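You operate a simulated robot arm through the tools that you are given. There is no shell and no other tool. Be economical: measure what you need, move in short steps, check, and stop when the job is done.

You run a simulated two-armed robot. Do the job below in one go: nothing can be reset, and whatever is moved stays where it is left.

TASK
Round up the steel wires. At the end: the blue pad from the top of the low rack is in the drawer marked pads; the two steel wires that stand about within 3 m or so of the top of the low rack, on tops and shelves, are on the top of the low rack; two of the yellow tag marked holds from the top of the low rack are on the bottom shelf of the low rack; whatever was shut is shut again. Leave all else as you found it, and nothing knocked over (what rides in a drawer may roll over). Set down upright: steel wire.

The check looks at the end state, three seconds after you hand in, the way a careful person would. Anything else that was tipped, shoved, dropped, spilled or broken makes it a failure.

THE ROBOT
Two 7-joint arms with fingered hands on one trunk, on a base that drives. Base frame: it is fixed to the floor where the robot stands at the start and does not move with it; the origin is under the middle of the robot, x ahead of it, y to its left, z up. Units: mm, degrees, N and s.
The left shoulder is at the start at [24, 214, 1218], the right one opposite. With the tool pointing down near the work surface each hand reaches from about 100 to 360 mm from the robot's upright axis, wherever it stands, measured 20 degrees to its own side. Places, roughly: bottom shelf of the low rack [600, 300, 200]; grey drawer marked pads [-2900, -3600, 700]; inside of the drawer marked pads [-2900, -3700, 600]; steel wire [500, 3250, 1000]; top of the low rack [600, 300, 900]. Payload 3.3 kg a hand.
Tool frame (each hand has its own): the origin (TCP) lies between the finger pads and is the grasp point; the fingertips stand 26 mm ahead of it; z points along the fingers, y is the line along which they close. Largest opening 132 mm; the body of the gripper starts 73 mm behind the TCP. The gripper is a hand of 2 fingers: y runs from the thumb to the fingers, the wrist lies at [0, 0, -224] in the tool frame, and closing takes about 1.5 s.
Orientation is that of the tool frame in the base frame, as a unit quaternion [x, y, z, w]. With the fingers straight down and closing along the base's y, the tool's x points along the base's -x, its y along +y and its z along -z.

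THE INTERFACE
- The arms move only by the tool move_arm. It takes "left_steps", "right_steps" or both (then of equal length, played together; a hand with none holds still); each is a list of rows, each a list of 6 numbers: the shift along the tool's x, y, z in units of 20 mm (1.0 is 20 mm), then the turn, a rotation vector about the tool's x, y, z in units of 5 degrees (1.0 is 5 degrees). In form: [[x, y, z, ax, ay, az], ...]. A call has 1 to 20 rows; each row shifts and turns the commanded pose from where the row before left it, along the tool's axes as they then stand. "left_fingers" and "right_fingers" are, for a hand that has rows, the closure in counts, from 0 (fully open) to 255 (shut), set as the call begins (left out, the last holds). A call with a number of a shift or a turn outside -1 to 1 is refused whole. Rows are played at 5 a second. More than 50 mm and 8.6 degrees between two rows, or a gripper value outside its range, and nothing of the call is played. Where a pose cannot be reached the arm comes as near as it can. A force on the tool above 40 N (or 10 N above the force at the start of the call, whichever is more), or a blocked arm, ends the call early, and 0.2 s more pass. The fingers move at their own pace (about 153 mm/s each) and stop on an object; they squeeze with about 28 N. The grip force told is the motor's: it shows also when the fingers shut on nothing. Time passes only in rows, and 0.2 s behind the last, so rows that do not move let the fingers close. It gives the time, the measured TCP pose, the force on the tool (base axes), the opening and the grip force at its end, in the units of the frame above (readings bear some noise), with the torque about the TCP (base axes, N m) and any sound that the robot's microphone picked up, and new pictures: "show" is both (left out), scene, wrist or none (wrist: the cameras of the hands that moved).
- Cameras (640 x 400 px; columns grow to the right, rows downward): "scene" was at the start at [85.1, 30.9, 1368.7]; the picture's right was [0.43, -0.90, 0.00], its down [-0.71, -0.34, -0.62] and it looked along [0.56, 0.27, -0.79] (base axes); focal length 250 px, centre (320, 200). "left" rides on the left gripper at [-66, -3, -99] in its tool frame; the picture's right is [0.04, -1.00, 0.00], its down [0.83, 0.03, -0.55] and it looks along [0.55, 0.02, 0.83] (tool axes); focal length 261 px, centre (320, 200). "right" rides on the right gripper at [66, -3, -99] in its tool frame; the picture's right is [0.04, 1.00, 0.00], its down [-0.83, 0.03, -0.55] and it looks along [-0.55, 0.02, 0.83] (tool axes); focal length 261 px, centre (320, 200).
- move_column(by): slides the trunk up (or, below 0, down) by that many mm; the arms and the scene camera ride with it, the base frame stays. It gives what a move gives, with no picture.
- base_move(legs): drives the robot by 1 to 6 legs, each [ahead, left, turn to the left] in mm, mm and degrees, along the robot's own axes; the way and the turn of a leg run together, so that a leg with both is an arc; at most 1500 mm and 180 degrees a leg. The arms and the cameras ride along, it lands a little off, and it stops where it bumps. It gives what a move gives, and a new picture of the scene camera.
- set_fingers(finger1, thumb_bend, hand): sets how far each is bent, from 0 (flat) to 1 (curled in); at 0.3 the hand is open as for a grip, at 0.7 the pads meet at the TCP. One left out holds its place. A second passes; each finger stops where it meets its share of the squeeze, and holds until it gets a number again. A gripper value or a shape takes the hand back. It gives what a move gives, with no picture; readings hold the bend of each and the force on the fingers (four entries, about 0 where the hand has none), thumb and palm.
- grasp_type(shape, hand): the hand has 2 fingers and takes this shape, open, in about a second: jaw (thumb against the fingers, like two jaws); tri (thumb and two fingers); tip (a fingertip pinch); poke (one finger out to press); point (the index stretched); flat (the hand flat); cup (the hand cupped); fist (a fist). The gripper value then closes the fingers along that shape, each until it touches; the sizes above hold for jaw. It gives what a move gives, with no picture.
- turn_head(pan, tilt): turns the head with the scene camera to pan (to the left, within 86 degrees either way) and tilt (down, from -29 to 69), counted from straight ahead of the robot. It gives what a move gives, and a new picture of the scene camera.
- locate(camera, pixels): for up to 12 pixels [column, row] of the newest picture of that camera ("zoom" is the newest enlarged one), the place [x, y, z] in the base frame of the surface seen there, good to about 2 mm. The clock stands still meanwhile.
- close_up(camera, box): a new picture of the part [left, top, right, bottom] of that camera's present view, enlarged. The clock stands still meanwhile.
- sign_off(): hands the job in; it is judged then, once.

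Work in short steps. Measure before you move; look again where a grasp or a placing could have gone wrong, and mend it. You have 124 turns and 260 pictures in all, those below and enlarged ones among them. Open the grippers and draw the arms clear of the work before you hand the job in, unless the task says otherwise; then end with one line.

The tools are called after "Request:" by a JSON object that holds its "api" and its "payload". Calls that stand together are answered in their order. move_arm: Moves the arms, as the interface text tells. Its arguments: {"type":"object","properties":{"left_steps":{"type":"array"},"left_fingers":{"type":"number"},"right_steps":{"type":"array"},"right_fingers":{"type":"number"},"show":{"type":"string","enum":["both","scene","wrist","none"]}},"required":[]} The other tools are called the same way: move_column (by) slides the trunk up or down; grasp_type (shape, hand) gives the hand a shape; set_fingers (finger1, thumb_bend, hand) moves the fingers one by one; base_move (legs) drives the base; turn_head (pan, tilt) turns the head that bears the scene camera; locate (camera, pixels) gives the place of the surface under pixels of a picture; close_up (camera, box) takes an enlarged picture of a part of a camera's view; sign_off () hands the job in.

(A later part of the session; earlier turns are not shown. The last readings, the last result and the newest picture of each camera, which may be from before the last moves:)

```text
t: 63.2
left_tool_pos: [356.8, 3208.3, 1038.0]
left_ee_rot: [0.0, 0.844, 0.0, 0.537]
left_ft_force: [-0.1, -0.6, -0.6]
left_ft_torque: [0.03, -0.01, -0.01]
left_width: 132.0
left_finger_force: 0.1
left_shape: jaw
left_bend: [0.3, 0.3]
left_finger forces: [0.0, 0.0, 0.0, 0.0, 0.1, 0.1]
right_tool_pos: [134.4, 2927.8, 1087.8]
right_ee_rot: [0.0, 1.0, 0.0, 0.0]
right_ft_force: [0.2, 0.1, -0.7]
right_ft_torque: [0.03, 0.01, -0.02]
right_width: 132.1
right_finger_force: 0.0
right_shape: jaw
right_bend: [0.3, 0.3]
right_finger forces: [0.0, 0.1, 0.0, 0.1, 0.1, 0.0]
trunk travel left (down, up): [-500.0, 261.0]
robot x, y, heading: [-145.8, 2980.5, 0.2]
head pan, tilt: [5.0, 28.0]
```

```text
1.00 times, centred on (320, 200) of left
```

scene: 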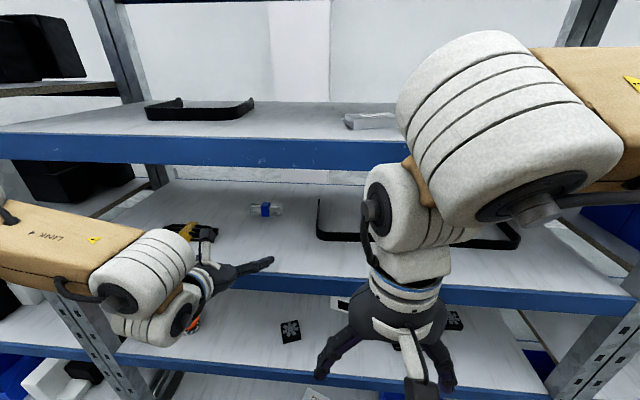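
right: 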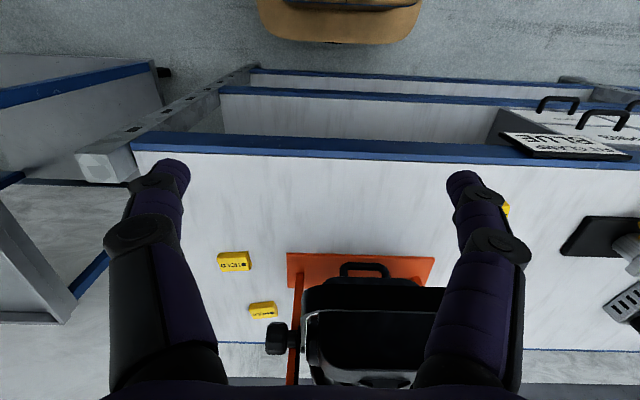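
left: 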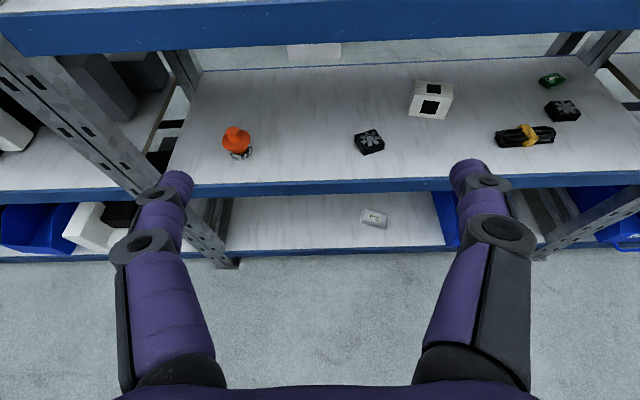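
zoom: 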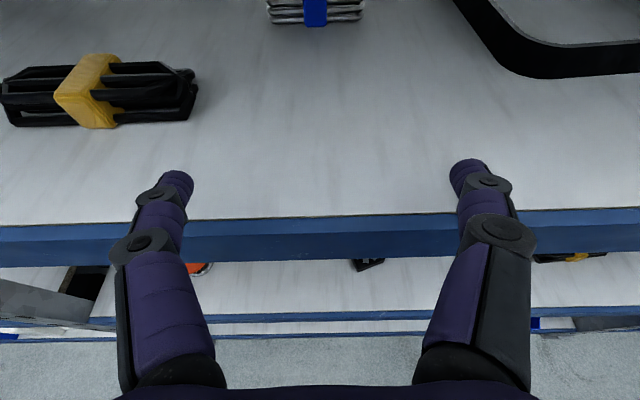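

Clear so far: the fingers are over the shelf edge. I drive 90 mm more, then extend the arm 130 mm and look again.

Request:
{"api": "base_move", "payload": {"legs": [[90, 0, 0]]}}

Request:
{"api": "move_arm", "payload": {"left_steps": [[-0.423, 0, 0.906, 0, 0, 0], [-0.423, 0, 0.906, 0, 0, 0], [-0.423, 0, 0.906, 0, 0, 0], [-0.423, 0, 0.906, 0, 0, 0], [-0.423, 0, 0.906, 0, 0, 0], [-0.423, 0, 0.906, 0, 0, 0]], "show": "both"}}

```text
t: 64.3
left_tool_pos: [447.1, 3208.0, 1038.4]
left_ee_rot: [0.001, 0.844, 0.0, 0.537]
left_ft_force: [0.3, -0.5, 0.0]
left_ft_torque: [0.0, 0.0, 0.01]
left_width: 131.9
left_finger_force: 0.0
left_shape: jaw
left_bend: [0.3, 0.3]
left_finger forces: [0.1, 0.1, 0.1, 0.0, 0.0, 0.1]
right_tool_pos: [223.5, 2928.6, 1088.3]
right_ee_rot: [0.001, 1.0, 0.0, -0.001]
right_ft_force: [0.6, 0.5, 0.1]
right_ft_torque: [-0.02, 0.03, 0.01]
right_width: 131.7
right_finger_force: 0.0
right_shape: jaw
right_bend: [0.3, 0.3]
right_finger forces: [0.1, 0.1, 0.0, 0.0, 0.1, 0.1]
trunk travel left (down, up): [-500.0, 261.0]
robot x, y, heading: [-53.4, 2975.5, 0.0]
head pan, tilt: [5.0, 28.0]
```

scene: 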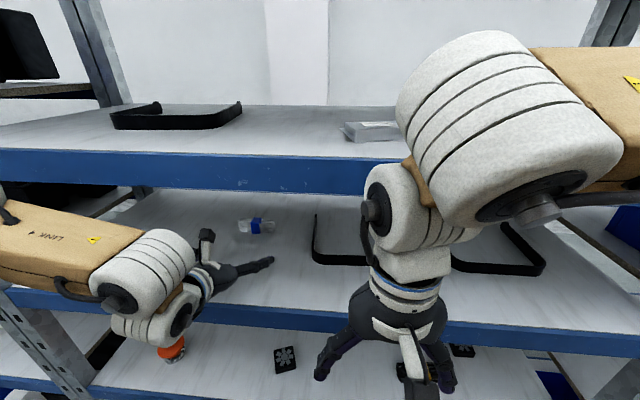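

```text
t: 65.7
left_tool_pos: [567.0, 3207.5, 1039.7]
left_ee_rot: [0.001, 0.843, 0.0, 0.538]
left_ft_force: [0.2, 0.0, 0.2]
left_ft_torque: [0.02, -0.01, 0.01]
left_width: 131.7
left_finger_force: 0.1
left_shape: jaw
left_bend: [0.3, 0.3]
left_finger forces: [0.1, 0.0, 0.1, 0.1, 0.0, 0.0]
right_tool_pos: [223.6, 2928.7, 1087.9]
right_ee_rot: [0.001, 1.0, -0.001, 0.001]
right_ft_force: [0.1, -0.3, 0.0]
right_ft_torque: [0.02, 0.02, -0.03]
right_width: 132.0
right_finger_force: 0.1
right_shape: jaw
right_bend: [0.3, 0.3]
right_finger forces: [0.1, 0.1, 0.1, 0.0, 0.0, 0.0]
trunk travel left (down, up): [-500.0, 261.0]
robot x, y, heading: [-57.8, 2982.6, -0.3]
head pan, tilt: [5.0, 28.0]
```

scene: 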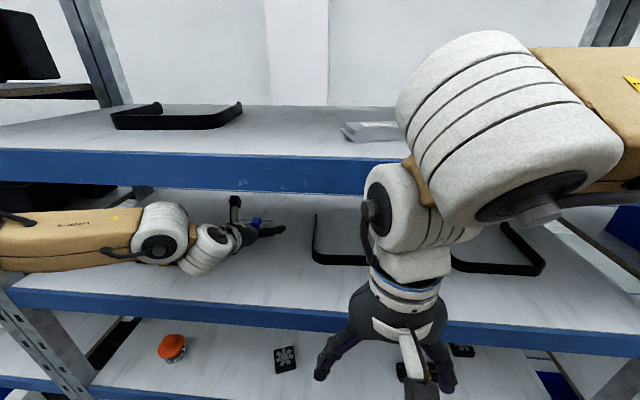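
left: 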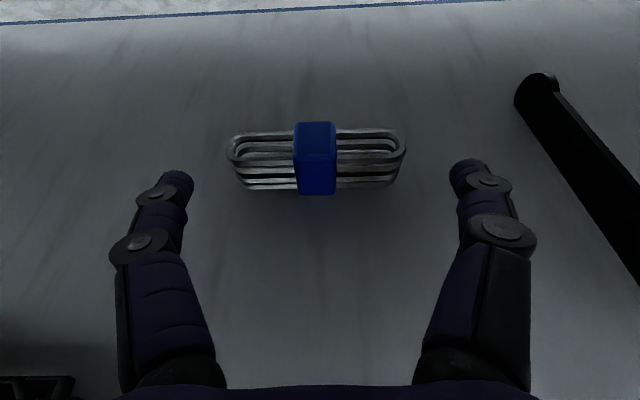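

Coil centred at (316,160) between the fingers. I measure it from the wrist camera.

Request:
{"api": "locate", "payload": {"camera": "left", "pixels": [[315, 123], [315, 150], [315, 190], [232, 150], [401, 148], [240, 188], [392, 183], [345, 131], [345, 155]]}}

```text
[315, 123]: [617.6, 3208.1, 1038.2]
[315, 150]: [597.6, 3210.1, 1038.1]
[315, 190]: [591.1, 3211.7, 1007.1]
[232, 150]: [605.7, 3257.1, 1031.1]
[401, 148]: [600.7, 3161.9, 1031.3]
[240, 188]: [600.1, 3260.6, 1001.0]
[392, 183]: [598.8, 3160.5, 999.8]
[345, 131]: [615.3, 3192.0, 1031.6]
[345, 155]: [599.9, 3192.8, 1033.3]
```

I advance to [607, 3209, 1022] and close the fingers.

Request:
{"api": "move_arm", "payload": {"left_steps": [[-0.025, 0.03, 0.724, 0, 0, 0], [-0.025, 0.03, 0.724, 0, 0, 0], [-0.025, 0.03, 0.724, 0, 0, 0]], "show": "none"}}

Request:
{"api": "move_arm", "payload": {"left_steps": [[0, 0, 0, 0, 0, 0], [0, 0, 0, 0, 0, 0], [0, 0, 0, 0, 0, 0], [0, 0, 0, 0, 0, 0], [0, 0, 0, 0, 0, 0], [0, 0, 0, 0, 0, 0], [0, 0, 0, 0, 0, 0], [0, 0, 0, 0, 0, 0]], "left_fingers": 255, "show": "wrist"}}

```text
t: 66.5
left_tool_pos: [605.3, 3211.0, 1023.3]
left_ee_rot: [0.0, 0.843, 0.001, 0.538]
left_ft_force: [0.3, -0.4, -0.6]
left_ft_torque: [-0.01, 0.0, -0.04]
left_width: 131.6
left_finger_force: 0.1
left_shape: jaw
left_bend: [0.3, 0.3]
left_finger forces: [0.1, 0.0, 0.1, 0.0, 0.0, 0.1]
right_tool_pos: [222.7, 2929.2, 1088.0]
right_ee_rot: [0.002, 1.0, 0.0, 0.0]
right_ft_force: [0.1, 0.6, 0.3]
right_ft_torque: [-0.04, 0.02, -0.02]
right_width: 131.8
right_finger_force: 0.1
right_shape: jaw
right_bend: [0.3, 0.3]
right_finger forces: [0.0, 0.1, 0.0, 0.0, 0.0, 0.0]
trunk travel left (down, up): [-500.0, 261.0]
robot x, y, heading: [-53.4, 2978.5, 0.0]
head pan, tilt: [5.0, 28.0]
```

```text
t: 68.3
left_tool_pos: [604.2, 3211.9, 1023.1]
left_ee_rot: [0.0, 0.843, 0.0, 0.537]
left_ft_force: [-0.2, 1.4, 0.3]
left_ft_torque: [-0.01, 0.04, 0.01]
left_width: 98.9
left_finger_force: 27.8
left_shape: jaw
left_bend: [0.65, 0.46]
left_finger forces: [25.4, 0.0, 0.1, 0.0, 25.5, 0.1]
right_tool_pos: [222.7, 2927.5, 1087.4]
right_ee_rot: [0.001, 1.0, 0.0, 0.0]
right_ft_force: [0.7, -0.4, 0.8]
right_ft_torque: [0.0, 0.02, -0.01]
right_width: 132.0
right_finger_force: 0.1
right_shape: jaw
right_bend: [0.3, 0.3]
right_finger forces: [0.0, 0.1, 0.0, 0.0, 0.0, 0.1]
trunk travel left (down, up): [-500.0, 261.0]
robot x, y, heading: [-56.0, 2978.3, 0.0]
head pan, tilt: [5.0, 28.0]
```

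left: 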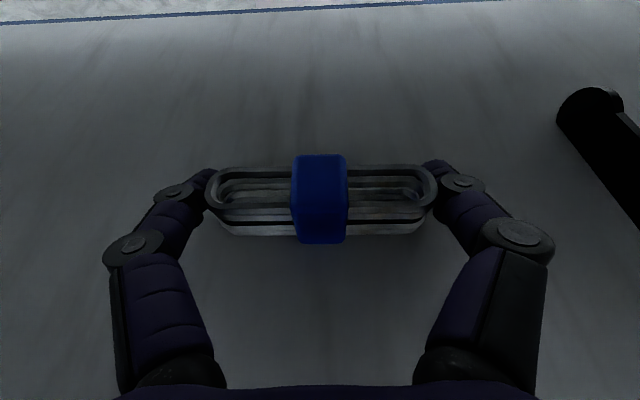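

Gripped (99 mm, 28 N). I lift 30 mm and draw straight out.

Request:
{"api": "move_arm", "payload": {"left_steps": [[-0.68, 0, -0.317, 0, 0, 0], [-0.68, 0, -0.317, 0, 0, 0], [0.423, 0, -0.906, 0, 0, 0], [0.423, 0, -0.906, 0, 0, 0], [0.423, 0, -0.906, 0, 0, 0], [0.423, 0, -0.906, 0, 0, 0], [0.423, 0, -0.906, 0, 0, 0], [0.423, 0, -0.906, 0, 0, 0], [0.423, 0, -0.906, 0, 0, 0], [0.423, 0, -0.906, 0, 0, 0]], "show": "wrist"}}

Request:
{"api": "base_move", "payload": {"legs": [[-450, 0, 0]]}}

```text
t: 70.5
left_tool_pos: [444.6, 3211.3, 1051.6]
left_ee_rot: [0.001, 0.843, 0.001, 0.537]
left_ft_force: [-0.1, -0.8, -0.7]
left_ft_torque: [0.0, 0.03, 0.0]
left_width: 98.7
left_finger_force: 27.8
left_shape: jaw
left_bend: [0.65, 0.46]
left_finger forces: [25.4, 0.1, 0.0, 0.0, 25.2, 0.1]
right_tool_pos: [221.6, 2926.4, 1088.1]
right_ee_rot: [0.001, 1.0, 0.001, 0.0]
right_ft_force: [0.0, 0.1, -0.5]
right_ft_torque: [0.02, -0.04, -0.02]
right_width: 132.1
right_finger_force: 0.0
right_shape: jaw
right_bend: [0.3, 0.3]
right_finger forces: [0.0, 0.0, 0.0, 0.0, 0.0, 0.1]
trunk travel left (down, up): [-500.0, 261.0]
robot x, y, heading: [-54.9, 2980.9, 0.1]
head pan, tilt: [5.0, 28.0]
```

left: 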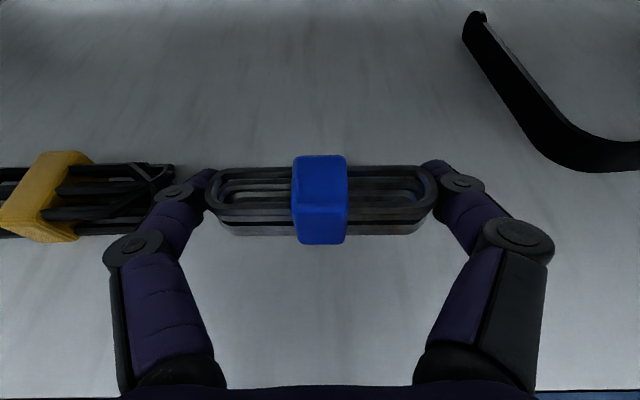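

```text
t: 73.3
left_tool_pos: [-20.4, 3212.3, 1052.7]
left_ee_rot: [0.0, 0.843, 0.0, 0.538]
left_ft_force: [-0.5, 0.1, -0.8]
left_ft_torque: [0.03, 0.01, -0.02]
left_width: 98.8
left_finger_force: 28.0
left_shape: jaw
left_bend: [0.65, 0.46]
left_finger forces: [25.4, 0.1, 0.1, 0.0, 25.2, 0.0]
right_tool_pos: [-242.0, 2928.4, 1088.8]
right_ee_rot: [0.0, 1.0, 0.0, 0.0]
right_ft_force: [0.2, 0.4, 0.0]
right_ft_torque: [-0.03, 0.0, 0.02]
right_width: 131.9
right_finger_force: 0.1
right_shape: jaw
right_bend: [0.3, 0.3]
right_finger forces: [0.1, 0.1, 0.1, 0.1, 0.0, 0.0]
trunk travel left (down, up): [-500.0, 261.0]
robot x, y, heading: [-523.2, 2985.6, 0.1]
head pan, tilt: [5.0, 28.0]
```

scene: 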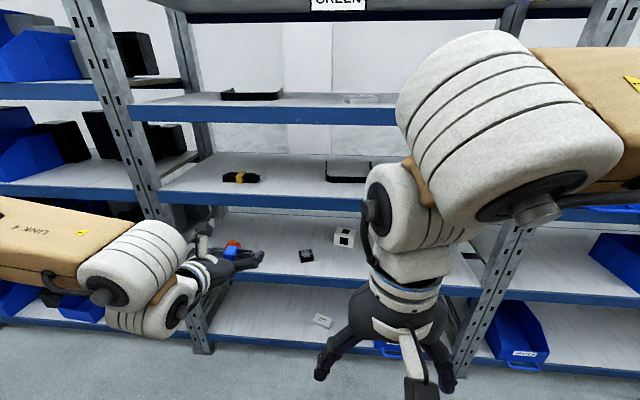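

Wire in hand. Going back along the shelving, I look for the second wire: strafe right to y≈1900 and look.

Request:
{"api": "base_move", "payload": {"legs": [[0, -1100, 0]]}}

Request:
{"api": "turn_head", "payload": {"pan": 10, "tilt": 35}}

Request:
{"api": "turn_head", "payload": {"pan": 50, "tilt": 20}}

```text
t: 78.9
left_tool_pos: [-16.9, 2113.7, 1051.9]
left_ee_rot: [-0.003, 0.843, 0.002, 0.538]
left_ft_force: [0.1, 0.5, -0.4]
left_ft_torque: [0.01, 0.0, 0.0]
left_width: 98.9
left_finger_force: 27.6
left_shape: jaw
left_bend: [0.65, 0.46]
left_finger forces: [25.6, 0.0, 0.0, 0.0, 25.2, 0.1]
right_tool_pos: [-238.6, 1830.2, 1087.4]
right_ee_rot: [-0.004, 1.0, 0.0, 0.0]
right_ft_force: [0.4, -0.4, -0.1]
right_ft_torque: [0.01, 0.03, -0.04]
right_width: 132.1
right_finger_force: 0.1
right_shape: jaw
right_bend: [0.3, 0.3]
right_finger forces: [0.1, 0.1, 0.0, 0.0, 0.1, 0.0]
trunk travel left (down, up): [-500.0, 261.0]
robot x, y, heading: [-516.2, 1878.4, 0.9]
head pan, tilt: [5.0, 28.0]
```

scene: 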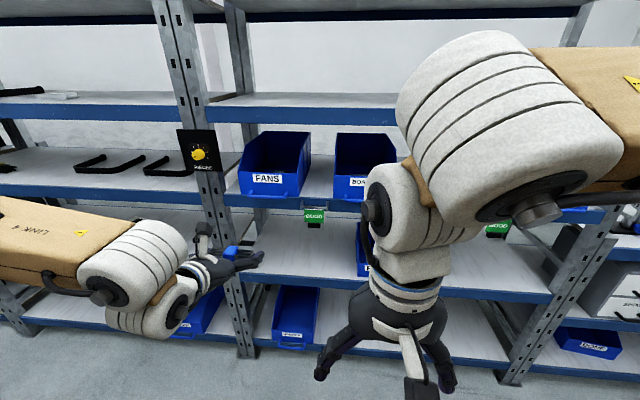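

```text
t: 79.6
left_tool_pos: [-16.7, 2115.0, 1051.9]
left_ee_rot: [-0.003, 0.843, 0.001, 0.537]
left_ft_force: [-0.3, -0.1, -0.8]
left_ft_torque: [-0.01, -0.01, -0.04]
left_width: 98.6
left_finger_force: 27.8
left_shape: jaw
left_bend: [0.65, 0.46]
left_finger forces: [25.5, 0.1, 0.0, 0.1, 25.3, 0.0]
right_tool_pos: [-237.0, 1830.1, 1089.6]
right_ee_rot: [-0.004, 1.0, 0.0, 0.0]
right_ft_force: [0.5, -0.3, -0.2]
right_ft_torque: [-0.01, 0.0, 0.02]
right_width: 131.6
right_finger_force: 0.0
right_shape: jaw
right_bend: [0.3, 0.3]
right_finger forces: [0.1, 0.2, 0.0, 0.0, 0.0, 0.0]
trunk travel left (down, up): [-500.0, 261.0]
robot x, y, heading: [-518.0, 1881.1, 0.3]
head pan, tilt: [10.0, 35.0]
```

scene: 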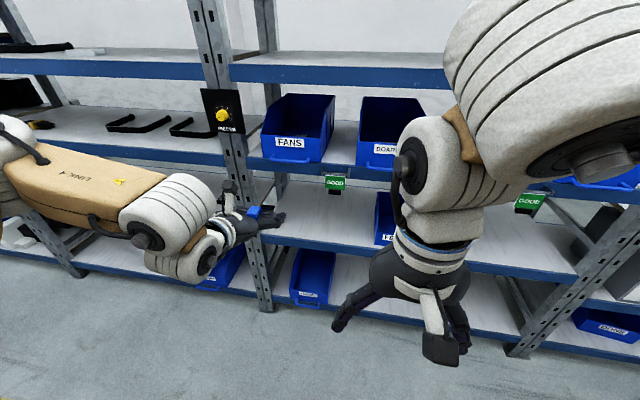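

```text
t: 80.7
left_tool_pos: [-17.3, 2115.7, 1050.6]
left_ee_rot: [-0.003, 0.843, 0.002, 0.537]
left_ft_force: [-0.2, -0.5, -0.7]
left_ft_torque: [0.0, 0.03, 0.0]
left_width: 98.8
left_finger_force: 27.8
left_shape: jaw
left_bend: [0.65, 0.46]
left_finger forces: [25.5, 0.0, 0.0, 0.1, 25.4, 0.0]
right_tool_pos: [-238.4, 1830.2, 1087.8]
right_ee_rot: [-0.003, 1.0, 0.0, 0.0]
right_ft_force: [0.6, 0.0, -0.6]
right_ft_torque: [0.0, 0.03, 0.0]
right_width: 131.6
right_finger_force: 0.0
right_shape: jaw
right_bend: [0.3, 0.3]
right_finger forces: [0.1, 0.0, 0.1, 0.0, 0.0, 0.1]
trunk travel left (down, up): [-500.0, 261.0]
robot x, y, heading: [-517.1, 1880.2, 0.7]
head pan, tilt: [50.0, 20.0]
```

scene: 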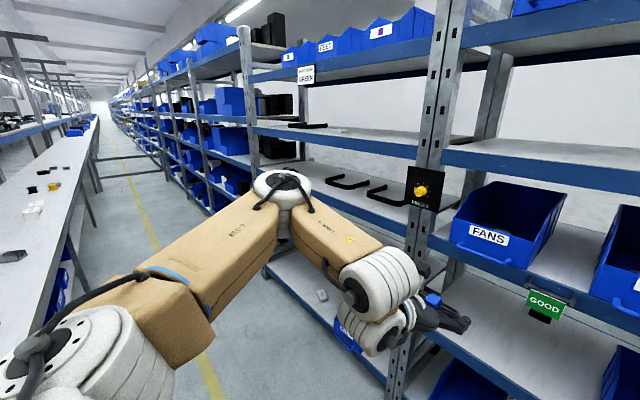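

No wire visible in this bay so far. I strafe on to y≈950 and look again.

Request:
{"api": "base_move", "payload": {"legs": [[0, -930, 0]]}}

Request:
{"api": "turn_head", "payload": {"pan": 20, "tilt": 25}}

Request:
{"api": "turn_head", "payload": {"pan": -10, "tilt": 45}}

```text
t: 85.5
left_tool_pos: [-11.5, 1186.8, 1051.8]
left_ee_rot: [-0.002, 0.843, 0.001, 0.537]
left_ft_force: [0.1, -0.1, -1.2]
left_ft_torque: [0.03, 0.01, 0.02]
left_width: 98.9
left_finger_force: 27.7
left_shape: jaw
left_bend: [0.65, 0.46]
left_finger forces: [25.4, 0.1, 0.1, 0.0, 25.3, 0.0]
right_tool_pos: [-232.1, 902.4, 1088.2]
right_ee_rot: [-0.002, 1.0, 0.0, 0.0]
right_ft_force: [-0.7, 0.9, -0.6]
right_ft_torque: [-0.04, -0.02, 0.0]
right_width: 131.8
right_finger_force: 0.0
right_shape: jaw
right_bend: [0.3, 0.3]
right_finger forces: [0.0, 0.0, 0.0, 0.0, 0.1, 0.0]
trunk travel left (down, up): [-500.0, 261.0]
robot x, y, heading: [-513.0, 952.0, 0.1]
head pan, tilt: [50.0, 20.0]
```

scene: 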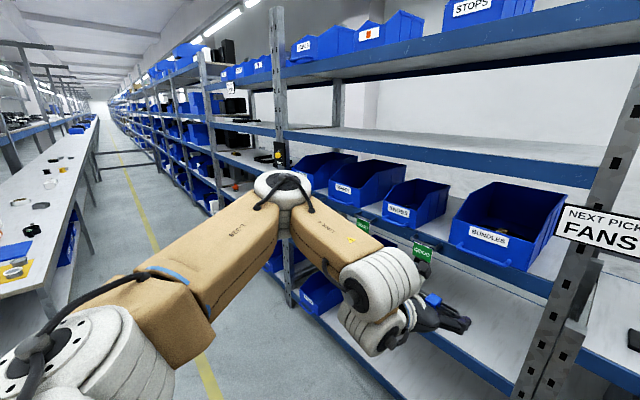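

```text
t: 86.5
left_tool_pos: [-11.7, 1186.9, 1051.1]
left_ee_rot: [-0.003, 0.843, 0.002, 0.537]
left_ft_force: [0.6, -0.8, -0.7]
left_ft_torque: [-0.01, 0.0, -0.04]
left_width: 98.9
left_finger_force: 27.5
left_shape: jaw
left_bend: [0.65, 0.46]
left_finger forces: [25.5, 0.0, 0.0, 0.0, 25.3, 0.0]
right_tool_pos: [-233.1, 902.9, 1089.0]
right_ee_rot: [-0.003, 1.0, 0.0, 0.0]
right_ft_force: [-0.1, 0.0, 0.1]
right_ft_torque: [0.06, -0.04, 0.01]
right_width: 131.6
right_finger_force: 0.1
right_shape: jaw
right_bend: [0.3, 0.3]
right_finger forces: [0.0, 0.1, 0.0, 0.0, 0.0, 0.0]
trunk travel left (down, up): [-500.0, 261.0]
robot x, y, heading: [-509.4, 957.5, 0.1]
head pan, tilt: [20.0, 25.0]
```

scene: 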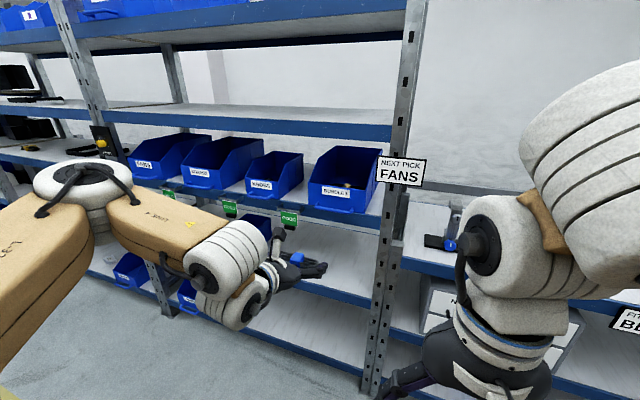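

```text
t: 87.4
left_tool_pos: [-10.9, 1187.5, 1050.2]
left_ee_rot: [-0.003, 0.844, 0.001, 0.537]
left_ft_force: [0.3, 0.0, -0.5]
left_ft_torque: [-0.01, 0.03, -0.02]
left_width: 99.0
left_finger_force: 28.4
left_shape: jaw
left_bend: [0.65, 0.46]
left_finger forces: [25.5, 0.0, 0.0, 0.1, 25.3, 0.1]
right_tool_pos: [-233.7, 902.0, 1089.6]
right_ee_rot: [-0.002, 1.0, 0.0, 0.0]
right_ft_force: [1.0, 0.1, 0.1]
right_ft_torque: [0.01, 0.0, 0.01]
right_width: 131.8
right_finger_force: 0.0
right_shape: jaw
right_bend: [0.3, 0.3]
right_finger forces: [0.1, 0.0, 0.1, 0.0, 0.1, 0.0]
trunk travel left (down, up): [-500.0, 261.0]
robot x, y, heading: [-513.1, 949.8, 0.4]
head pan, tilt: [-10.0, 45.0]
```

scene: 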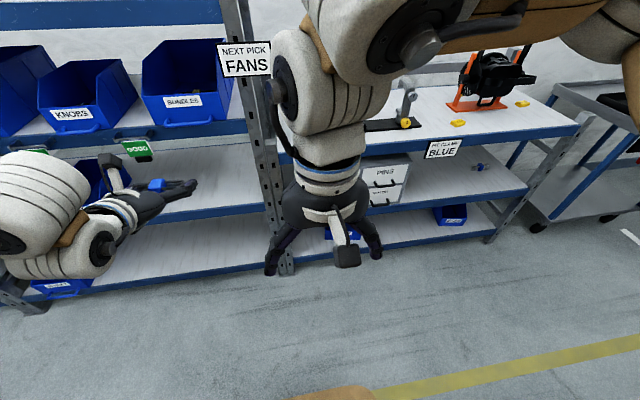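

A small blue item at (478,168) on the rack's middle shelf — I enlarge it.

Request:
{"api": "close_up", "payload": {"camera": "scene", "box": [430, 140, 526, 200]}}

Request:
{"api": "locate", "payload": {"camera": "scene", "pixels": [[478, 168], [458, 123], [521, 104], [460, 180], [430, 240], [500, 125], [575, 128], [490, 98]]}}

```text
6.67 times, centred on (478, 170) of scene
```

zoom: 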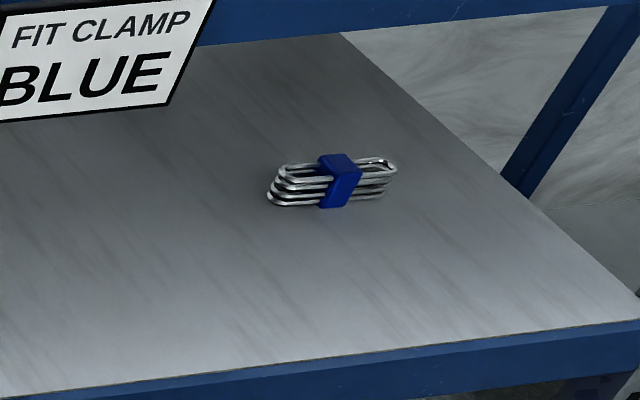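

```text
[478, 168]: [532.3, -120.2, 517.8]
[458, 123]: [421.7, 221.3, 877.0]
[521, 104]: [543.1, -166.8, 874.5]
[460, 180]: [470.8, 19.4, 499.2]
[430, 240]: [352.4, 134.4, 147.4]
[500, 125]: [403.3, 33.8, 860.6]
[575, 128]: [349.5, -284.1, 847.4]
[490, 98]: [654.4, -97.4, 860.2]
```

That is the second wire: [532, −120, 518] on the rack's middle shelf. Now I move in front of the rack to set down the first wire on the top, and study the top.

Request:
{"api": "base_move", "payload": {"legs": [[0, -893, 0]]}}

Request:
{"api": "turn_head", "payload": {"pan": 10, "tilt": 35}}

Request:
{"api": "close_up", "payload": {"camera": "left", "box": [0, 0, 640, 400]}}

```text
t: 92.2
left_tool_pos: [-8.1, 278.5, 1052.1]
left_ee_rot: [0.0, 0.843, 0.0, 0.537]
left_ft_force: [-0.5, 0.1, -0.2]
left_ft_torque: [-0.01, -0.02, 0.02]
left_width: 98.8
left_finger_force: 28.5
left_shape: jaw
left_bend: [0.65, 0.46]
left_finger forces: [25.5, 0.0, 0.0, 0.0, 25.3, 0.0]
right_tool_pos: [-231.7, -4.8, 1088.8]
right_ee_rot: [0.001, 1.0, -0.001, 0.0]
right_ft_force: [-0.1, -0.5, -0.5]
right_ft_torque: [0.0, -0.02, 0.0]
right_width: 132.1
right_finger_force: 0.2
right_shape: jaw
right_bend: [0.3, 0.3]
right_finger forces: [0.0, 0.0, 0.0, 0.0, 0.0, 0.1]
trunk travel left (down, up): [-500.0, 261.0]
robot x, y, heading: [-509.8, 49.8, -0.1]
head pan, tilt: [-10.0, 45.0]
```

scene: 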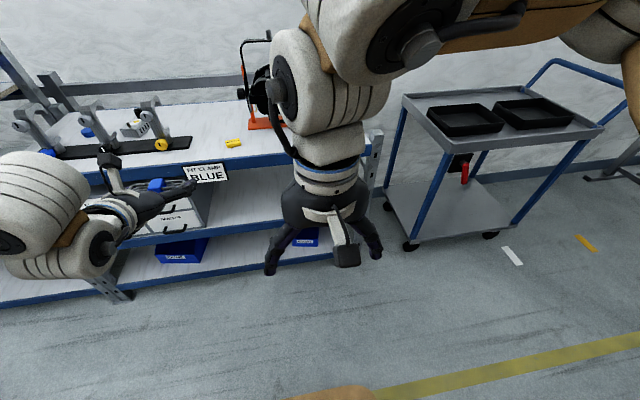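

```text
t: 93.0
left_tool_pos: [-8.7, 277.1, 1051.4]
left_ee_rot: [0.001, 0.843, -0.001, 0.537]
left_ft_force: [0.6, -0.3, -0.1]
left_ft_torque: [0.01, -0.03, 0.01]
left_width: 99.0
left_finger_force: 27.9
left_shape: jaw
left_bend: [0.65, 0.46]
left_finger forces: [25.5, 0.0, 0.0, 0.1, 25.3, 0.1]
right_tool_pos: [-230.4, -3.0, 1088.3]
right_ee_rot: [0.0, 1.0, 0.0, 0.0]
right_ft_force: [-0.2, -0.2, 0.4]
right_ft_torque: [0.01, 0.03, 0.01]
right_width: 131.9
right_finger_force: 0.0
right_shape: jaw
right_bend: [0.3, 0.3]
right_finger forces: [0.1, 0.1, 0.0, 0.0, 0.1, 0.1]
trunk travel left (down, up): [-500.0, 261.0]
robot x, y, heading: [-508.4, 47.5, -0.1]
head pan, tilt: [10.0, 35.0]
```

scene: 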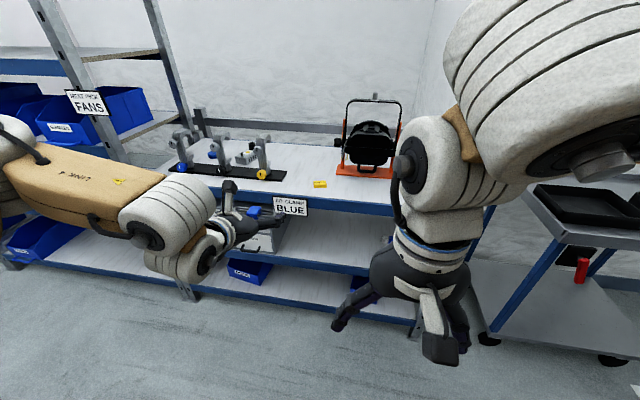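

```text
1.00 times, centred on (320, 200) of left
```

zoom: 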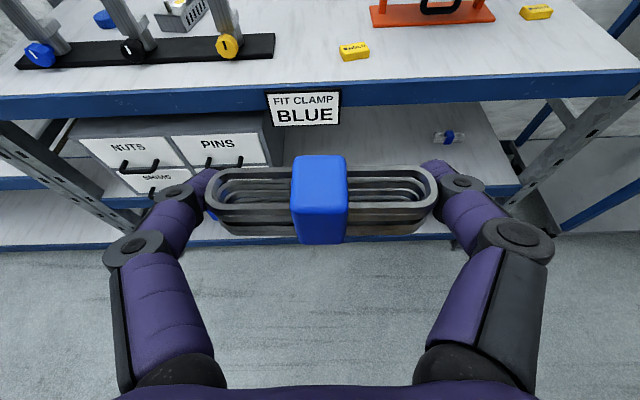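

I measure the mat's end, tag, lamp base and pad.

Request:
{"api": "locate", "payload": {"camera": "zoom", "pixels": [[273, 55], [275, 36], [341, 52], [369, 47], [375, 22], [495, 18], [300, 20], [320, 85], [105, 18], [447, 135], [536, 12]]}}

Request:
{"api": "locate", "payload": {"camera": "scene", "pixels": [[290, 155], [310, 165], [300, 150], [345, 100], [400, 100], [375, 96], [248, 153]]}}

Request:
{"api": "close_up", "payload": {"camera": "scene", "box": [160, 100, 420, 262]}}

```text
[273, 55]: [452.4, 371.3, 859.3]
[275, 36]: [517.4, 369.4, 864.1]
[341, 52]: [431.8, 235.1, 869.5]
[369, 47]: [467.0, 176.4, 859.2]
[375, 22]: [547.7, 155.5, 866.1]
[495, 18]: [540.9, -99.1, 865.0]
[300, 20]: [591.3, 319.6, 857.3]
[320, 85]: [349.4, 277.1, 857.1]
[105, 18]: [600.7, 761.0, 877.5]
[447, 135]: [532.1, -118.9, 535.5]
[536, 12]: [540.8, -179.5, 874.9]
```

```text
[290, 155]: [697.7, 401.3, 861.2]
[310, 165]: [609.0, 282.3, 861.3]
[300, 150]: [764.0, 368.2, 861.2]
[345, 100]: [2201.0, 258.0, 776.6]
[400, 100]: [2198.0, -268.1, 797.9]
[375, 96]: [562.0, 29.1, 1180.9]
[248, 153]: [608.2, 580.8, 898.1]
```

```text
2.46 times, centred on (290, 181) of scene
```

zoom: 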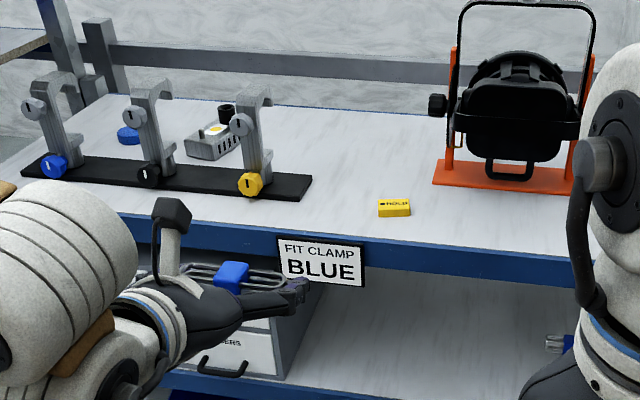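

I check where the forearm runs before coming over the rack, because the clamps stand tall at y≥430.

Request:
{"api": "locate", "payload": {"camera": "scene", "pixels": [[150, 185], [60, 160], [20, 170], [15, 140], [100, 165]]}}

Request:
{"api": "locate", "payload": {"camera": "zoom", "pixels": [[160, 90], [265, 100], [60, 85], [249, 184], [45, 105], [240, 125], [127, 136], [215, 145], [310, 195], [40, 150]]}}

```text
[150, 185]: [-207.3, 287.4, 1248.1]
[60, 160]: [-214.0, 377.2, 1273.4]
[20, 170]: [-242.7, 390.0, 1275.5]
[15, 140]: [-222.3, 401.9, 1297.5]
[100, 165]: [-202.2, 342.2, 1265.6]
```

```text
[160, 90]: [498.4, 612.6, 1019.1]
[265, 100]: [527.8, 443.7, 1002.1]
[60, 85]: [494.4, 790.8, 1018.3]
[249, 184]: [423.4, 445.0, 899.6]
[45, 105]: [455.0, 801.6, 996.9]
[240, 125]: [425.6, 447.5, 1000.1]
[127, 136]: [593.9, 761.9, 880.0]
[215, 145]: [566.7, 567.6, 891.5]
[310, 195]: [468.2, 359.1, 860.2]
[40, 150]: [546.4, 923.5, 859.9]
```

Forearm is at x≈−200 now, so at robot x=−100 it stays in front of the clamps. I drive to put the coil above [400, 303].

Request:
{"api": "base_move", "payload": {"legs": [[0, 26, 0], [408, 0, 0]]}}

Request:
{"api": "move_column", "payload": {"by": -130}}

Request:
{"api": "turn_head", "payload": {"pan": 20, "tilt": 45}}

Request:
{"api": "close_up", "payload": {"camera": "left", "box": [0, 0, 640, 400]}}

```text
t: 96.0
left_tool_pos: [417.0, 305.3, 1049.9]
left_ee_rot: [0.0, 0.844, -0.001, 0.536]
left_ft_force: [0.0, -0.6, -0.7]
left_ft_torque: [0.03, 0.04, 0.01]
left_width: 98.9
left_finger_force: 27.8
left_shape: jaw
left_bend: [0.65, 0.46]
left_finger forces: [25.5, 0.0, 0.0, 0.0, 25.3, 0.0]
right_tool_pos: [194.4, 22.7, 1087.7]
right_ee_rot: [-0.001, 1.0, 0.0, -0.001]
right_ft_force: [0.4, 0.7, 0.9]
right_ft_torque: [-0.02, 0.04, -0.02]
right_width: 132.0
right_finger_force: 0.0
right_shape: jaw
right_bend: [0.3, 0.3]
right_finger forces: [0.1, 0.0, 0.0, 0.0, 0.0, 0.1]
trunk travel left (down, up): [-500.0, 261.0]
robot x, y, heading: [-81.6, 77.0, 0.3]
head pan, tilt: [10.0, 35.0]
```

scene: 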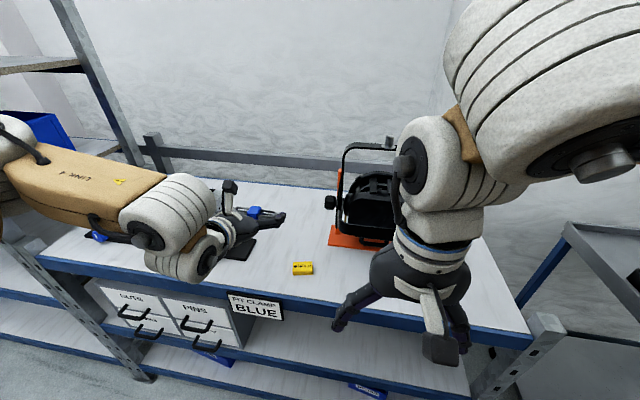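

```text
t: 97.6
left_tool_pos: [416.2, 306.7, 922.6]
left_ee_rot: [-0.002, 0.843, 0.001, 0.537]
left_ft_force: [0.4, -0.4, -1.0]
left_ft_torque: [0.01, -0.01, 0.02]
left_width: 98.9
left_finger_force: 28.3
left_shape: jaw
left_bend: [0.65, 0.46]
left_finger forces: [25.4, 0.0, 0.0, 0.0, 25.3, 0.0]
right_tool_pos: [193.3, 22.3, 959.3]
right_ee_rot: [-0.001, 1.0, 0.0, 0.0]
right_ft_force: [-0.8, -0.1, 0.2]
right_ft_torque: [0.0, -0.01, 0.01]
right_width: 132.0
right_finger_force: 0.1
right_shape: jaw
right_bend: [0.3, 0.3]
right_finger forces: [0.0, 0.0, 0.0, 0.1, 0.0, 0.0]
trunk travel left (down, up): [-370.0, 391.0]
robot x, y, heading: [-86.0, 75.9, 0.0]
head pan, tilt: [10.0, 35.0]
```

```text
t: 98.3
left_tool_pos: [415.8, 307.0, 921.6]
left_ee_rot: [-0.001, 0.844, 0.001, 0.537]
left_ft_force: [0.5, -0.4, -1.3]
left_ft_torque: [-0.01, 0.0, 0.0]
left_width: 98.7
left_finger_force: 28.0
left_shape: jaw
left_bend: [0.65, 0.46]
left_finger forces: [25.3, 0.0, 0.0, 0.0, 25.2, 0.1]
right_tool_pos: [193.6, 22.0, 957.8]
right_ee_rot: [-0.001, 1.0, 0.0, 0.0]
right_ft_force: [-0.1, -1.3, 0.1]
right_ft_torque: [0.02, -0.01, 0.02]
right_width: 132.1
right_finger_force: 0.0
right_shape: jaw
right_bend: [0.3, 0.3]
right_finger forces: [0.1, 0.0, 0.0, 0.1, 0.0, 0.1]
trunk travel left (down, up): [-370.0, 391.0]
robot x, y, heading: [-86.8, 77.2, 0.2]
head pan, tilt: [20.0, 45.0]
```

scene: 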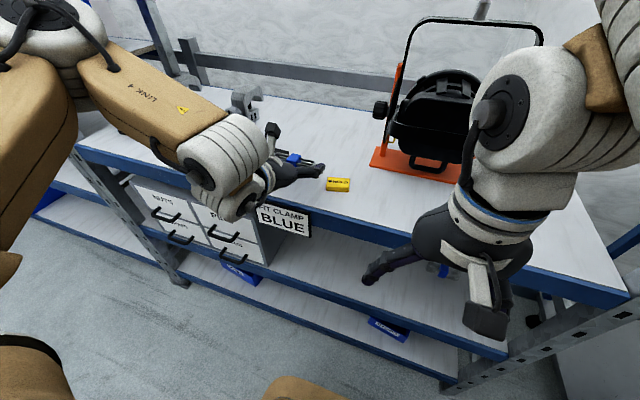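

```text
1.00 times, centred on (320, 200) of left
```

zoom: 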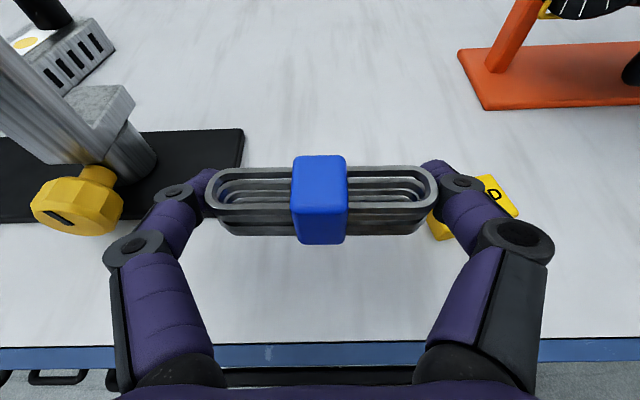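

I retreat 18 mm (the tag is close to the right finger), then lower onto the top.

Request:
{"api": "move_arm", "payload": {"left_steps": [[0.38, 0, -0.816, 0, 0, 0], [0.544, 0, 0.254, 0, 0, 0], [0.544, 0, 0.254, 0, 0, 0], [0.5, 0, 0.233, 0, 0, 0]], "show": "wrist"}}

```text
t: 99.3
left_tool_pos: [397.6, 306.4, 885.4]
left_ee_rot: [-0.001, 0.843, -0.001, 0.537]
left_ft_force: [0.2, -0.5, -0.2]
left_ft_torque: [0.03, 0.02, 0.02]
left_width: 98.5
left_finger_force: 28.1
left_shape: jaw
left_bend: [0.65, 0.46]
left_finger forces: [25.4, 0.1, 0.0, 0.1, 25.2, 0.0]
right_tool_pos: [193.4, 23.0, 958.5]
right_ee_rot: [-0.002, 1.0, 0.0, 0.0]
right_ft_force: [0.1, 0.5, -0.4]
right_ft_torque: [-0.01, -0.02, 0.03]
right_width: 132.1
right_finger_force: 0.0
right_shape: jaw
right_bend: [0.3, 0.3]
right_finger forces: [0.1, 0.1, 0.0, 0.1, 0.1, 0.1]
trunk travel left (down, up): [-370.0, 391.0]
robot x, y, heading: [-85.5, 74.5, 0.2]
head pan, tilt: [20.0, 45.0]
```

left: 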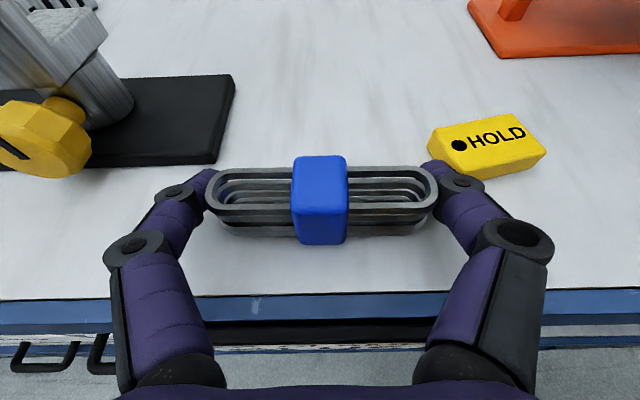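

The right finger looks near the tag's front corner; I check that distance.

Request:
{"api": "locate", "payload": {"camera": "left", "pixels": [[470, 176], [445, 158], [434, 140], [320, 243], [300, 298], [150, 270]]}}

```text
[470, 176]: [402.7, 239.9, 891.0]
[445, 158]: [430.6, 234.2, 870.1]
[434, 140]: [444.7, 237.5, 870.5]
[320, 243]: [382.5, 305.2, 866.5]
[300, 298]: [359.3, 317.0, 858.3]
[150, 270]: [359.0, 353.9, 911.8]
```

I draw back another 12 mm and touch down, then open partway.

Request:
{"api": "move_arm", "payload": {"left_steps": [[0.254, 0, -0.544, 0, 0, 0], [0.1, 0, 0.045, 0, 0, 0]], "show": "none"}}

Request:
{"api": "move_arm", "payload": {"left_steps": [[0, 0, 0, 0, 0, 0], [0, 0, 0, 0, 0, 0], [0, 0, 0, 0, 0, 0], [0, 0, 0, 0, 0, 0]], "left_fingers": 30, "show": "wrist"}}

```text
t: 99.9
left_tool_pos: [394.1, 305.1, 885.3]
left_ee_rot: [-0.001, 0.844, 0.0, 0.536]
left_ft_force: [0.0, 0.2, -0.6]
left_ft_torque: [0.01, -0.01, 0.0]
left_width: 98.8
left_finger_force: 28.1
left_shape: jaw
left_bend: [0.65, 0.46]
left_finger forces: [25.3, 0.0, 0.0, 0.0, 25.2, 0.0]
left hand out of reach, approached as far as the arm can: row 1
right_tool_pos: [193.8, 21.9, 958.6]
right_ee_rot: [-0.001, 1.0, 0.0, 0.0]
right_ft_force: [0.0, -0.1, -0.6]
right_ft_torque: [-0.02, 0.0, 0.03]
right_width: 131.9
right_finger_force: 0.0
right_shape: jaw
right_bend: [0.3, 0.3]
right_finger forces: [0.1, 0.0, 0.0, 0.1, 0.0, 0.0]
trunk travel left (down, up): [-370.0, 391.0]
robot x, y, heading: [-85.7, 73.6, -0.0]
head pan, tilt: [20.0, 45.0]
```

```text
t: 100.9
left_tool_pos: [394.4, 305.5, 886.3]
left_ee_rot: [-0.001, 0.844, 0.001, 0.536]
left_ft_force: [-0.2, 0.8, 0.6]
left_ft_torque: [-0.01, -0.03, -0.02]
left_width: 116.4
left_finger_force: 0.0
left_shape: jaw
left_bend: [0.5, 0.33]
left_finger forces: [0.0, 0.0, 0.0, 0.2, 0.0, 0.0]
right_tool_pos: [193.0, 21.8, 958.7]
right_ee_rot: [-0.001, 1.0, 0.0, 0.0]
right_ft_force: [0.0, -0.4, 0.3]
right_ft_torque: [0.01, 0.03, 0.0]
right_width: 131.9
right_finger_force: 0.1
right_shape: jaw
right_bend: [0.3, 0.3]
right_finger forces: [0.0, 0.0, 0.0, 0.0, 0.0, 0.0]
trunk travel left (down, up): [-370.0, 391.0]
robot x, y, heading: [-84.4, 71.7, 0.3]
head pan, tilt: [20.0, 45.0]
```

left: 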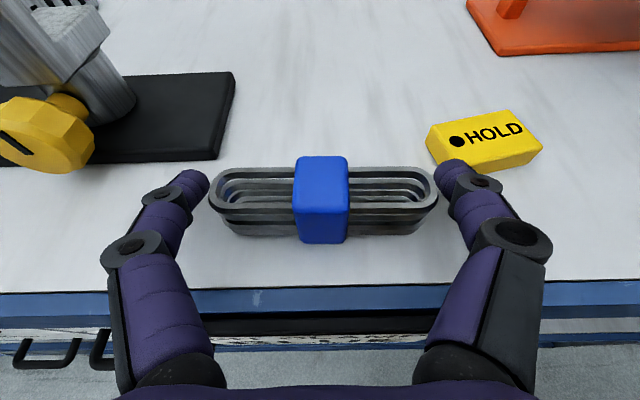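

Released; the coil rests on the top at [385–415, 255–355]. I raise the trunk straight up, back off, and check the cart's position for fetching the second wire with the same left-hand shape.

Request:
{"api": "move_column", "payload": {"by": 130}}

Request:
{"api": "base_move", "payload": {"legs": [[-430, 0, 0]]}}

Request:
{"api": "turn_head", "payload": {"pan": -15, "tilt": 40}}

```text
t: 102.5
left_tool_pos: [392.6, 306.4, 1016.2]
left_ee_rot: [-0.001, 0.843, 0.001, 0.537]
left_ft_force: [0.0, 0.2, -0.2]
left_ft_torque: [0.01, 0.02, 0.06]
left_width: 116.2
left_finger_force: 0.0
left_shape: jaw
left_bend: [0.5, 0.33]
left_finger forces: [0.0, 0.0, 0.0, 0.0, 0.1, 0.0]
right_tool_pos: [193.5, 21.8, 1087.5]
right_ee_rot: [-0.001, 1.0, 0.001, 0.0]
right_ft_force: [-1.1, 0.0, -0.2]
right_ft_torque: [0.01, -0.02, -0.01]
right_width: 131.8
right_finger_force: 0.1
right_shape: jaw
right_bend: [0.3, 0.3]
right_finger forces: [0.0, 0.0, 0.0, 0.1, 0.0, 0.0]
trunk travel left (down, up): [-500.0, 261.0]
robot x, y, heading: [-81.7, 76.9, 0.0]
head pan, tilt: [20.0, 45.0]
```

```text
t: 105.2
left_tool_pos: [-57.0, 304.0, 1017.1]
left_ee_rot: [0.0, 0.844, -0.001, 0.537]
left_ft_force: [0.2, 0.2, -0.3]
left_ft_torque: [0.0, 0.04, 0.02]
left_width: 116.1
left_finger_force: 0.1
left_shape: jaw
left_bend: [0.5, 0.33]
left_finger forces: [0.1, 0.0, 0.0, 0.0, 0.0, 0.0]
right_tool_pos: [-259.3, 22.1, 1089.1]
right_ee_rot: [0.002, 1.0, 0.0, 0.0]
right_ft_force: [-0.1, 0.1, 0.0]
right_ft_torque: [0.02, -0.01, 0.0]
right_width: 131.7
right_finger_force: 0.0
right_shape: jaw
right_bend: [0.3, 0.3]
right_finger forces: [0.0, 0.1, 0.1, 0.0, 0.0, 0.1]
trunk travel left (down, up): [-500.0, 261.0]
robot x, y, heading: [-534.5, 71.9, -0.2]
head pan, tilt: [20.0, 45.0]
```

scene: 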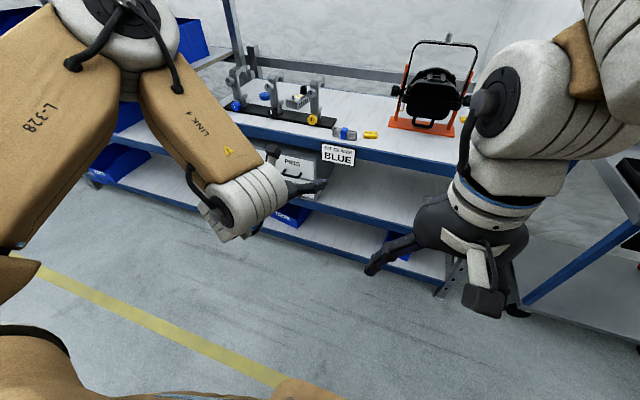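

```text
t: 106.2
left_tool_pos: [-57.9, 304.3, 1016.2]
left_ee_rot: [0.0, 0.843, -0.001, 0.537]
left_ft_force: [0.7, -0.2, 0.1]
left_ft_torque: [-0.05, -0.01, -0.01]
left_width: 116.6
left_finger_force: 0.1
left_shape: jaw
left_bend: [0.5, 0.33]
left_finger forces: [0.0, 0.1, 0.0, 0.0, 0.1, 0.0]
right_tool_pos: [-258.9, 20.6, 1089.5]
right_ee_rot: [0.003, 1.0, 0.0, 0.0]
right_ft_force: [-0.4, -1.0, 0.9]
right_ft_torque: [0.01, -0.02, 0.02]
right_width: 132.0
right_finger_force: 0.1
right_shape: jaw
right_bend: [0.3, 0.3]
right_finger forces: [0.1, 0.0, 0.0, 0.0, 0.0, 0.1]
trunk travel left (down, up): [-500.0, 261.0]
robot x, y, heading: [-535.7, 76.0, -0.4]
head pan, tilt: [-15.0, 40.0]
```

scene: 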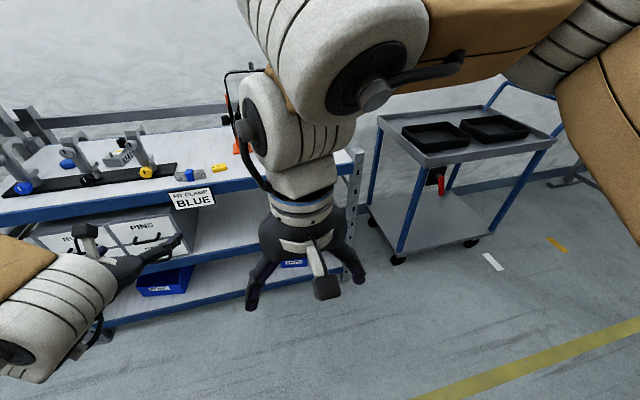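

I measure the cart's near corner, and the rack's lower shelves.

Request:
{"api": "locate", "payload": {"camera": "scene", "pixels": [[380, 117], [425, 168], [550, 148], [398, 260], [490, 240], [355, 160], [230, 260], [225, 225], [290, 264], [160, 280]]}}

```text
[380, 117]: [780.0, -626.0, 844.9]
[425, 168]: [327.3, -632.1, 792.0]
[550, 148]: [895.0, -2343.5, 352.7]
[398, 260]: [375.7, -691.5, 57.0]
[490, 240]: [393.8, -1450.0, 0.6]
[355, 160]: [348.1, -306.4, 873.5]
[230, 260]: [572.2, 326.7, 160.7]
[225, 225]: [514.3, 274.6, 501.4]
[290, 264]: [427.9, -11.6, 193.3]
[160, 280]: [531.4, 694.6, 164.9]
```

Cart starts at x≥327, y≤−626: clear. I go right 424, lower the trunk 475, open the left hand, and look with its camera.

Request:
{"api": "base_move", "payload": {"legs": [[0, -424, 0]]}}

Request:
{"api": "move_column", "payload": {"by": -475}}

Request:
{"api": "turn_head", "payload": {"pan": 10, "tilt": 30}}

Request:
{"api": "move_arm", "payload": {"left_steps": [[0, 0, 0, 0, 0, 0]], "left_fingers": 0, "show": "wrist"}}

```text
t: 108.8
left_tool_pos: [-59.2, -117.8, 1017.9]
left_ee_rot: [0.002, 0.843, -0.002, 0.537]
left_ft_force: [-0.5, 0.5, 0.3]
left_ft_torque: [-0.01, 0.02, 0.02]
left_width: 116.3
left_finger_force: 0.2
left_shape: jaw
left_bend: [0.5, 0.33]
left_finger forces: [0.1, 0.1, 0.0, 0.0, 0.0, 0.0]
right_tool_pos: [-261.9, -400.6, 1088.5]
right_ee_rot: [0.003, 1.0, 0.0, 0.0]
right_ft_force: [-0.1, -0.4, 0.2]
right_ft_torque: [-0.03, 0.01, 0.01]
right_width: 131.9
right_finger_force: 0.0
right_shape: jaw
right_bend: [0.3, 0.3]
right_finger forces: [0.0, 0.1, 0.1, 0.0, 0.0, 0.0]
trunk travel left (down, up): [-500.0, 261.0]
robot x, y, heading: [-537.2, -346.9, -0.3]
head pan, tilt: [-15.0, 40.0]
```

scene: 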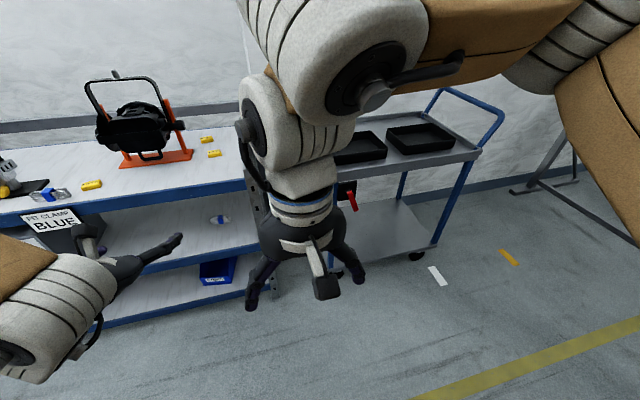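

```text
refused: -475 is not a number from -400 to 400
```

```text
t: 109.7
left_tool_pos: [-59.6, -114.9, 1017.0]
left_ee_rot: [0.002, 0.843, -0.002, 0.538]
left_ft_force: [0.6, -1.0, 0.3]
left_ft_torque: [-0.03, -0.01, -0.01]
left_width: 116.4
left_finger_force: 0.0
left_shape: jaw
left_bend: [0.5, 0.33]
left_finger forces: [0.0, 0.0, 0.0, 0.1, 0.0, 0.0]
right_tool_pos: [-260.6, -398.6, 1089.3]
right_ee_rot: [0.003, 1.0, 0.0, 0.0]
right_ft_force: [0.9, -0.3, 0.6]
right_ft_torque: [-0.03, -0.01, 0.0]
right_width: 131.7
right_finger_force: 0.1
right_shape: jaw
right_bend: [0.3, 0.3]
right_finger forces: [0.0, 0.0, 0.0, 0.0, 0.1, 0.0]
trunk travel left (down, up): [-500.0, 261.0]
robot x, y, heading: [-537.4, -346.6, -0.0]
head pan, tilt: [10.0, 30.0]
```

scene: 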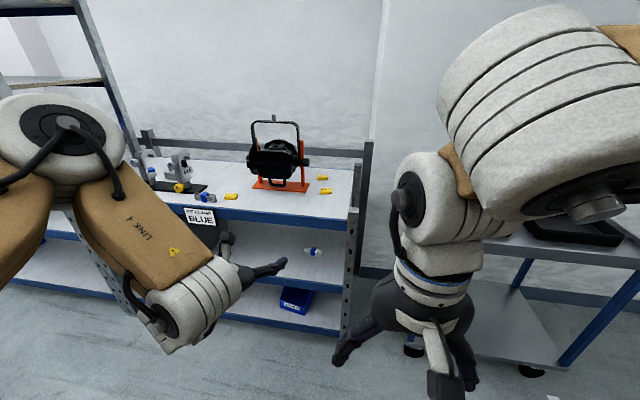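

```text
t: 110.1
left_tool_pos: [-59.5, -115.5, 1017.3]
left_ee_rot: [0.002, 0.844, -0.001, 0.537]
left_ft_force: [-0.2, -0.3, 0.1]
left_ft_torque: [0.0, 0.0, 0.01]
left_width: 131.9
left_finger_force: 0.0
left_shape: jaw
left_bend: [0.3, 0.3]
left_finger forces: [0.0, 0.1, 0.0, 0.0, 0.0, 0.0]
right_tool_pos: [-260.4, -399.3, 1087.7]
right_ee_rot: [0.003, 1.0, 0.0, 0.0]
right_ft_force: [-1.1, 0.6, -0.3]
right_ft_torque: [0.0, 0.0, -0.02]
right_width: 132.2
right_finger_force: 0.0
right_shape: jaw
right_bend: [0.3, 0.3]
right_finger forces: [0.0, 0.0, 0.0, 0.0, 0.0, 0.0]
trunk travel left (down, up): [-500.0, 261.0]
robot x, y, heading: [-536.1, -344.2, -0.4]
head pan, tilt: [10.0, 30.0]
```

left: 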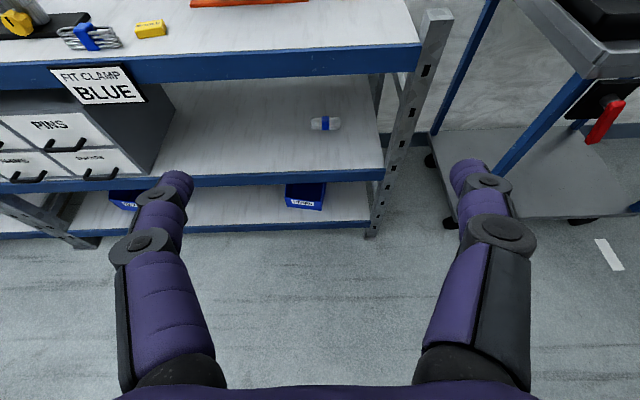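

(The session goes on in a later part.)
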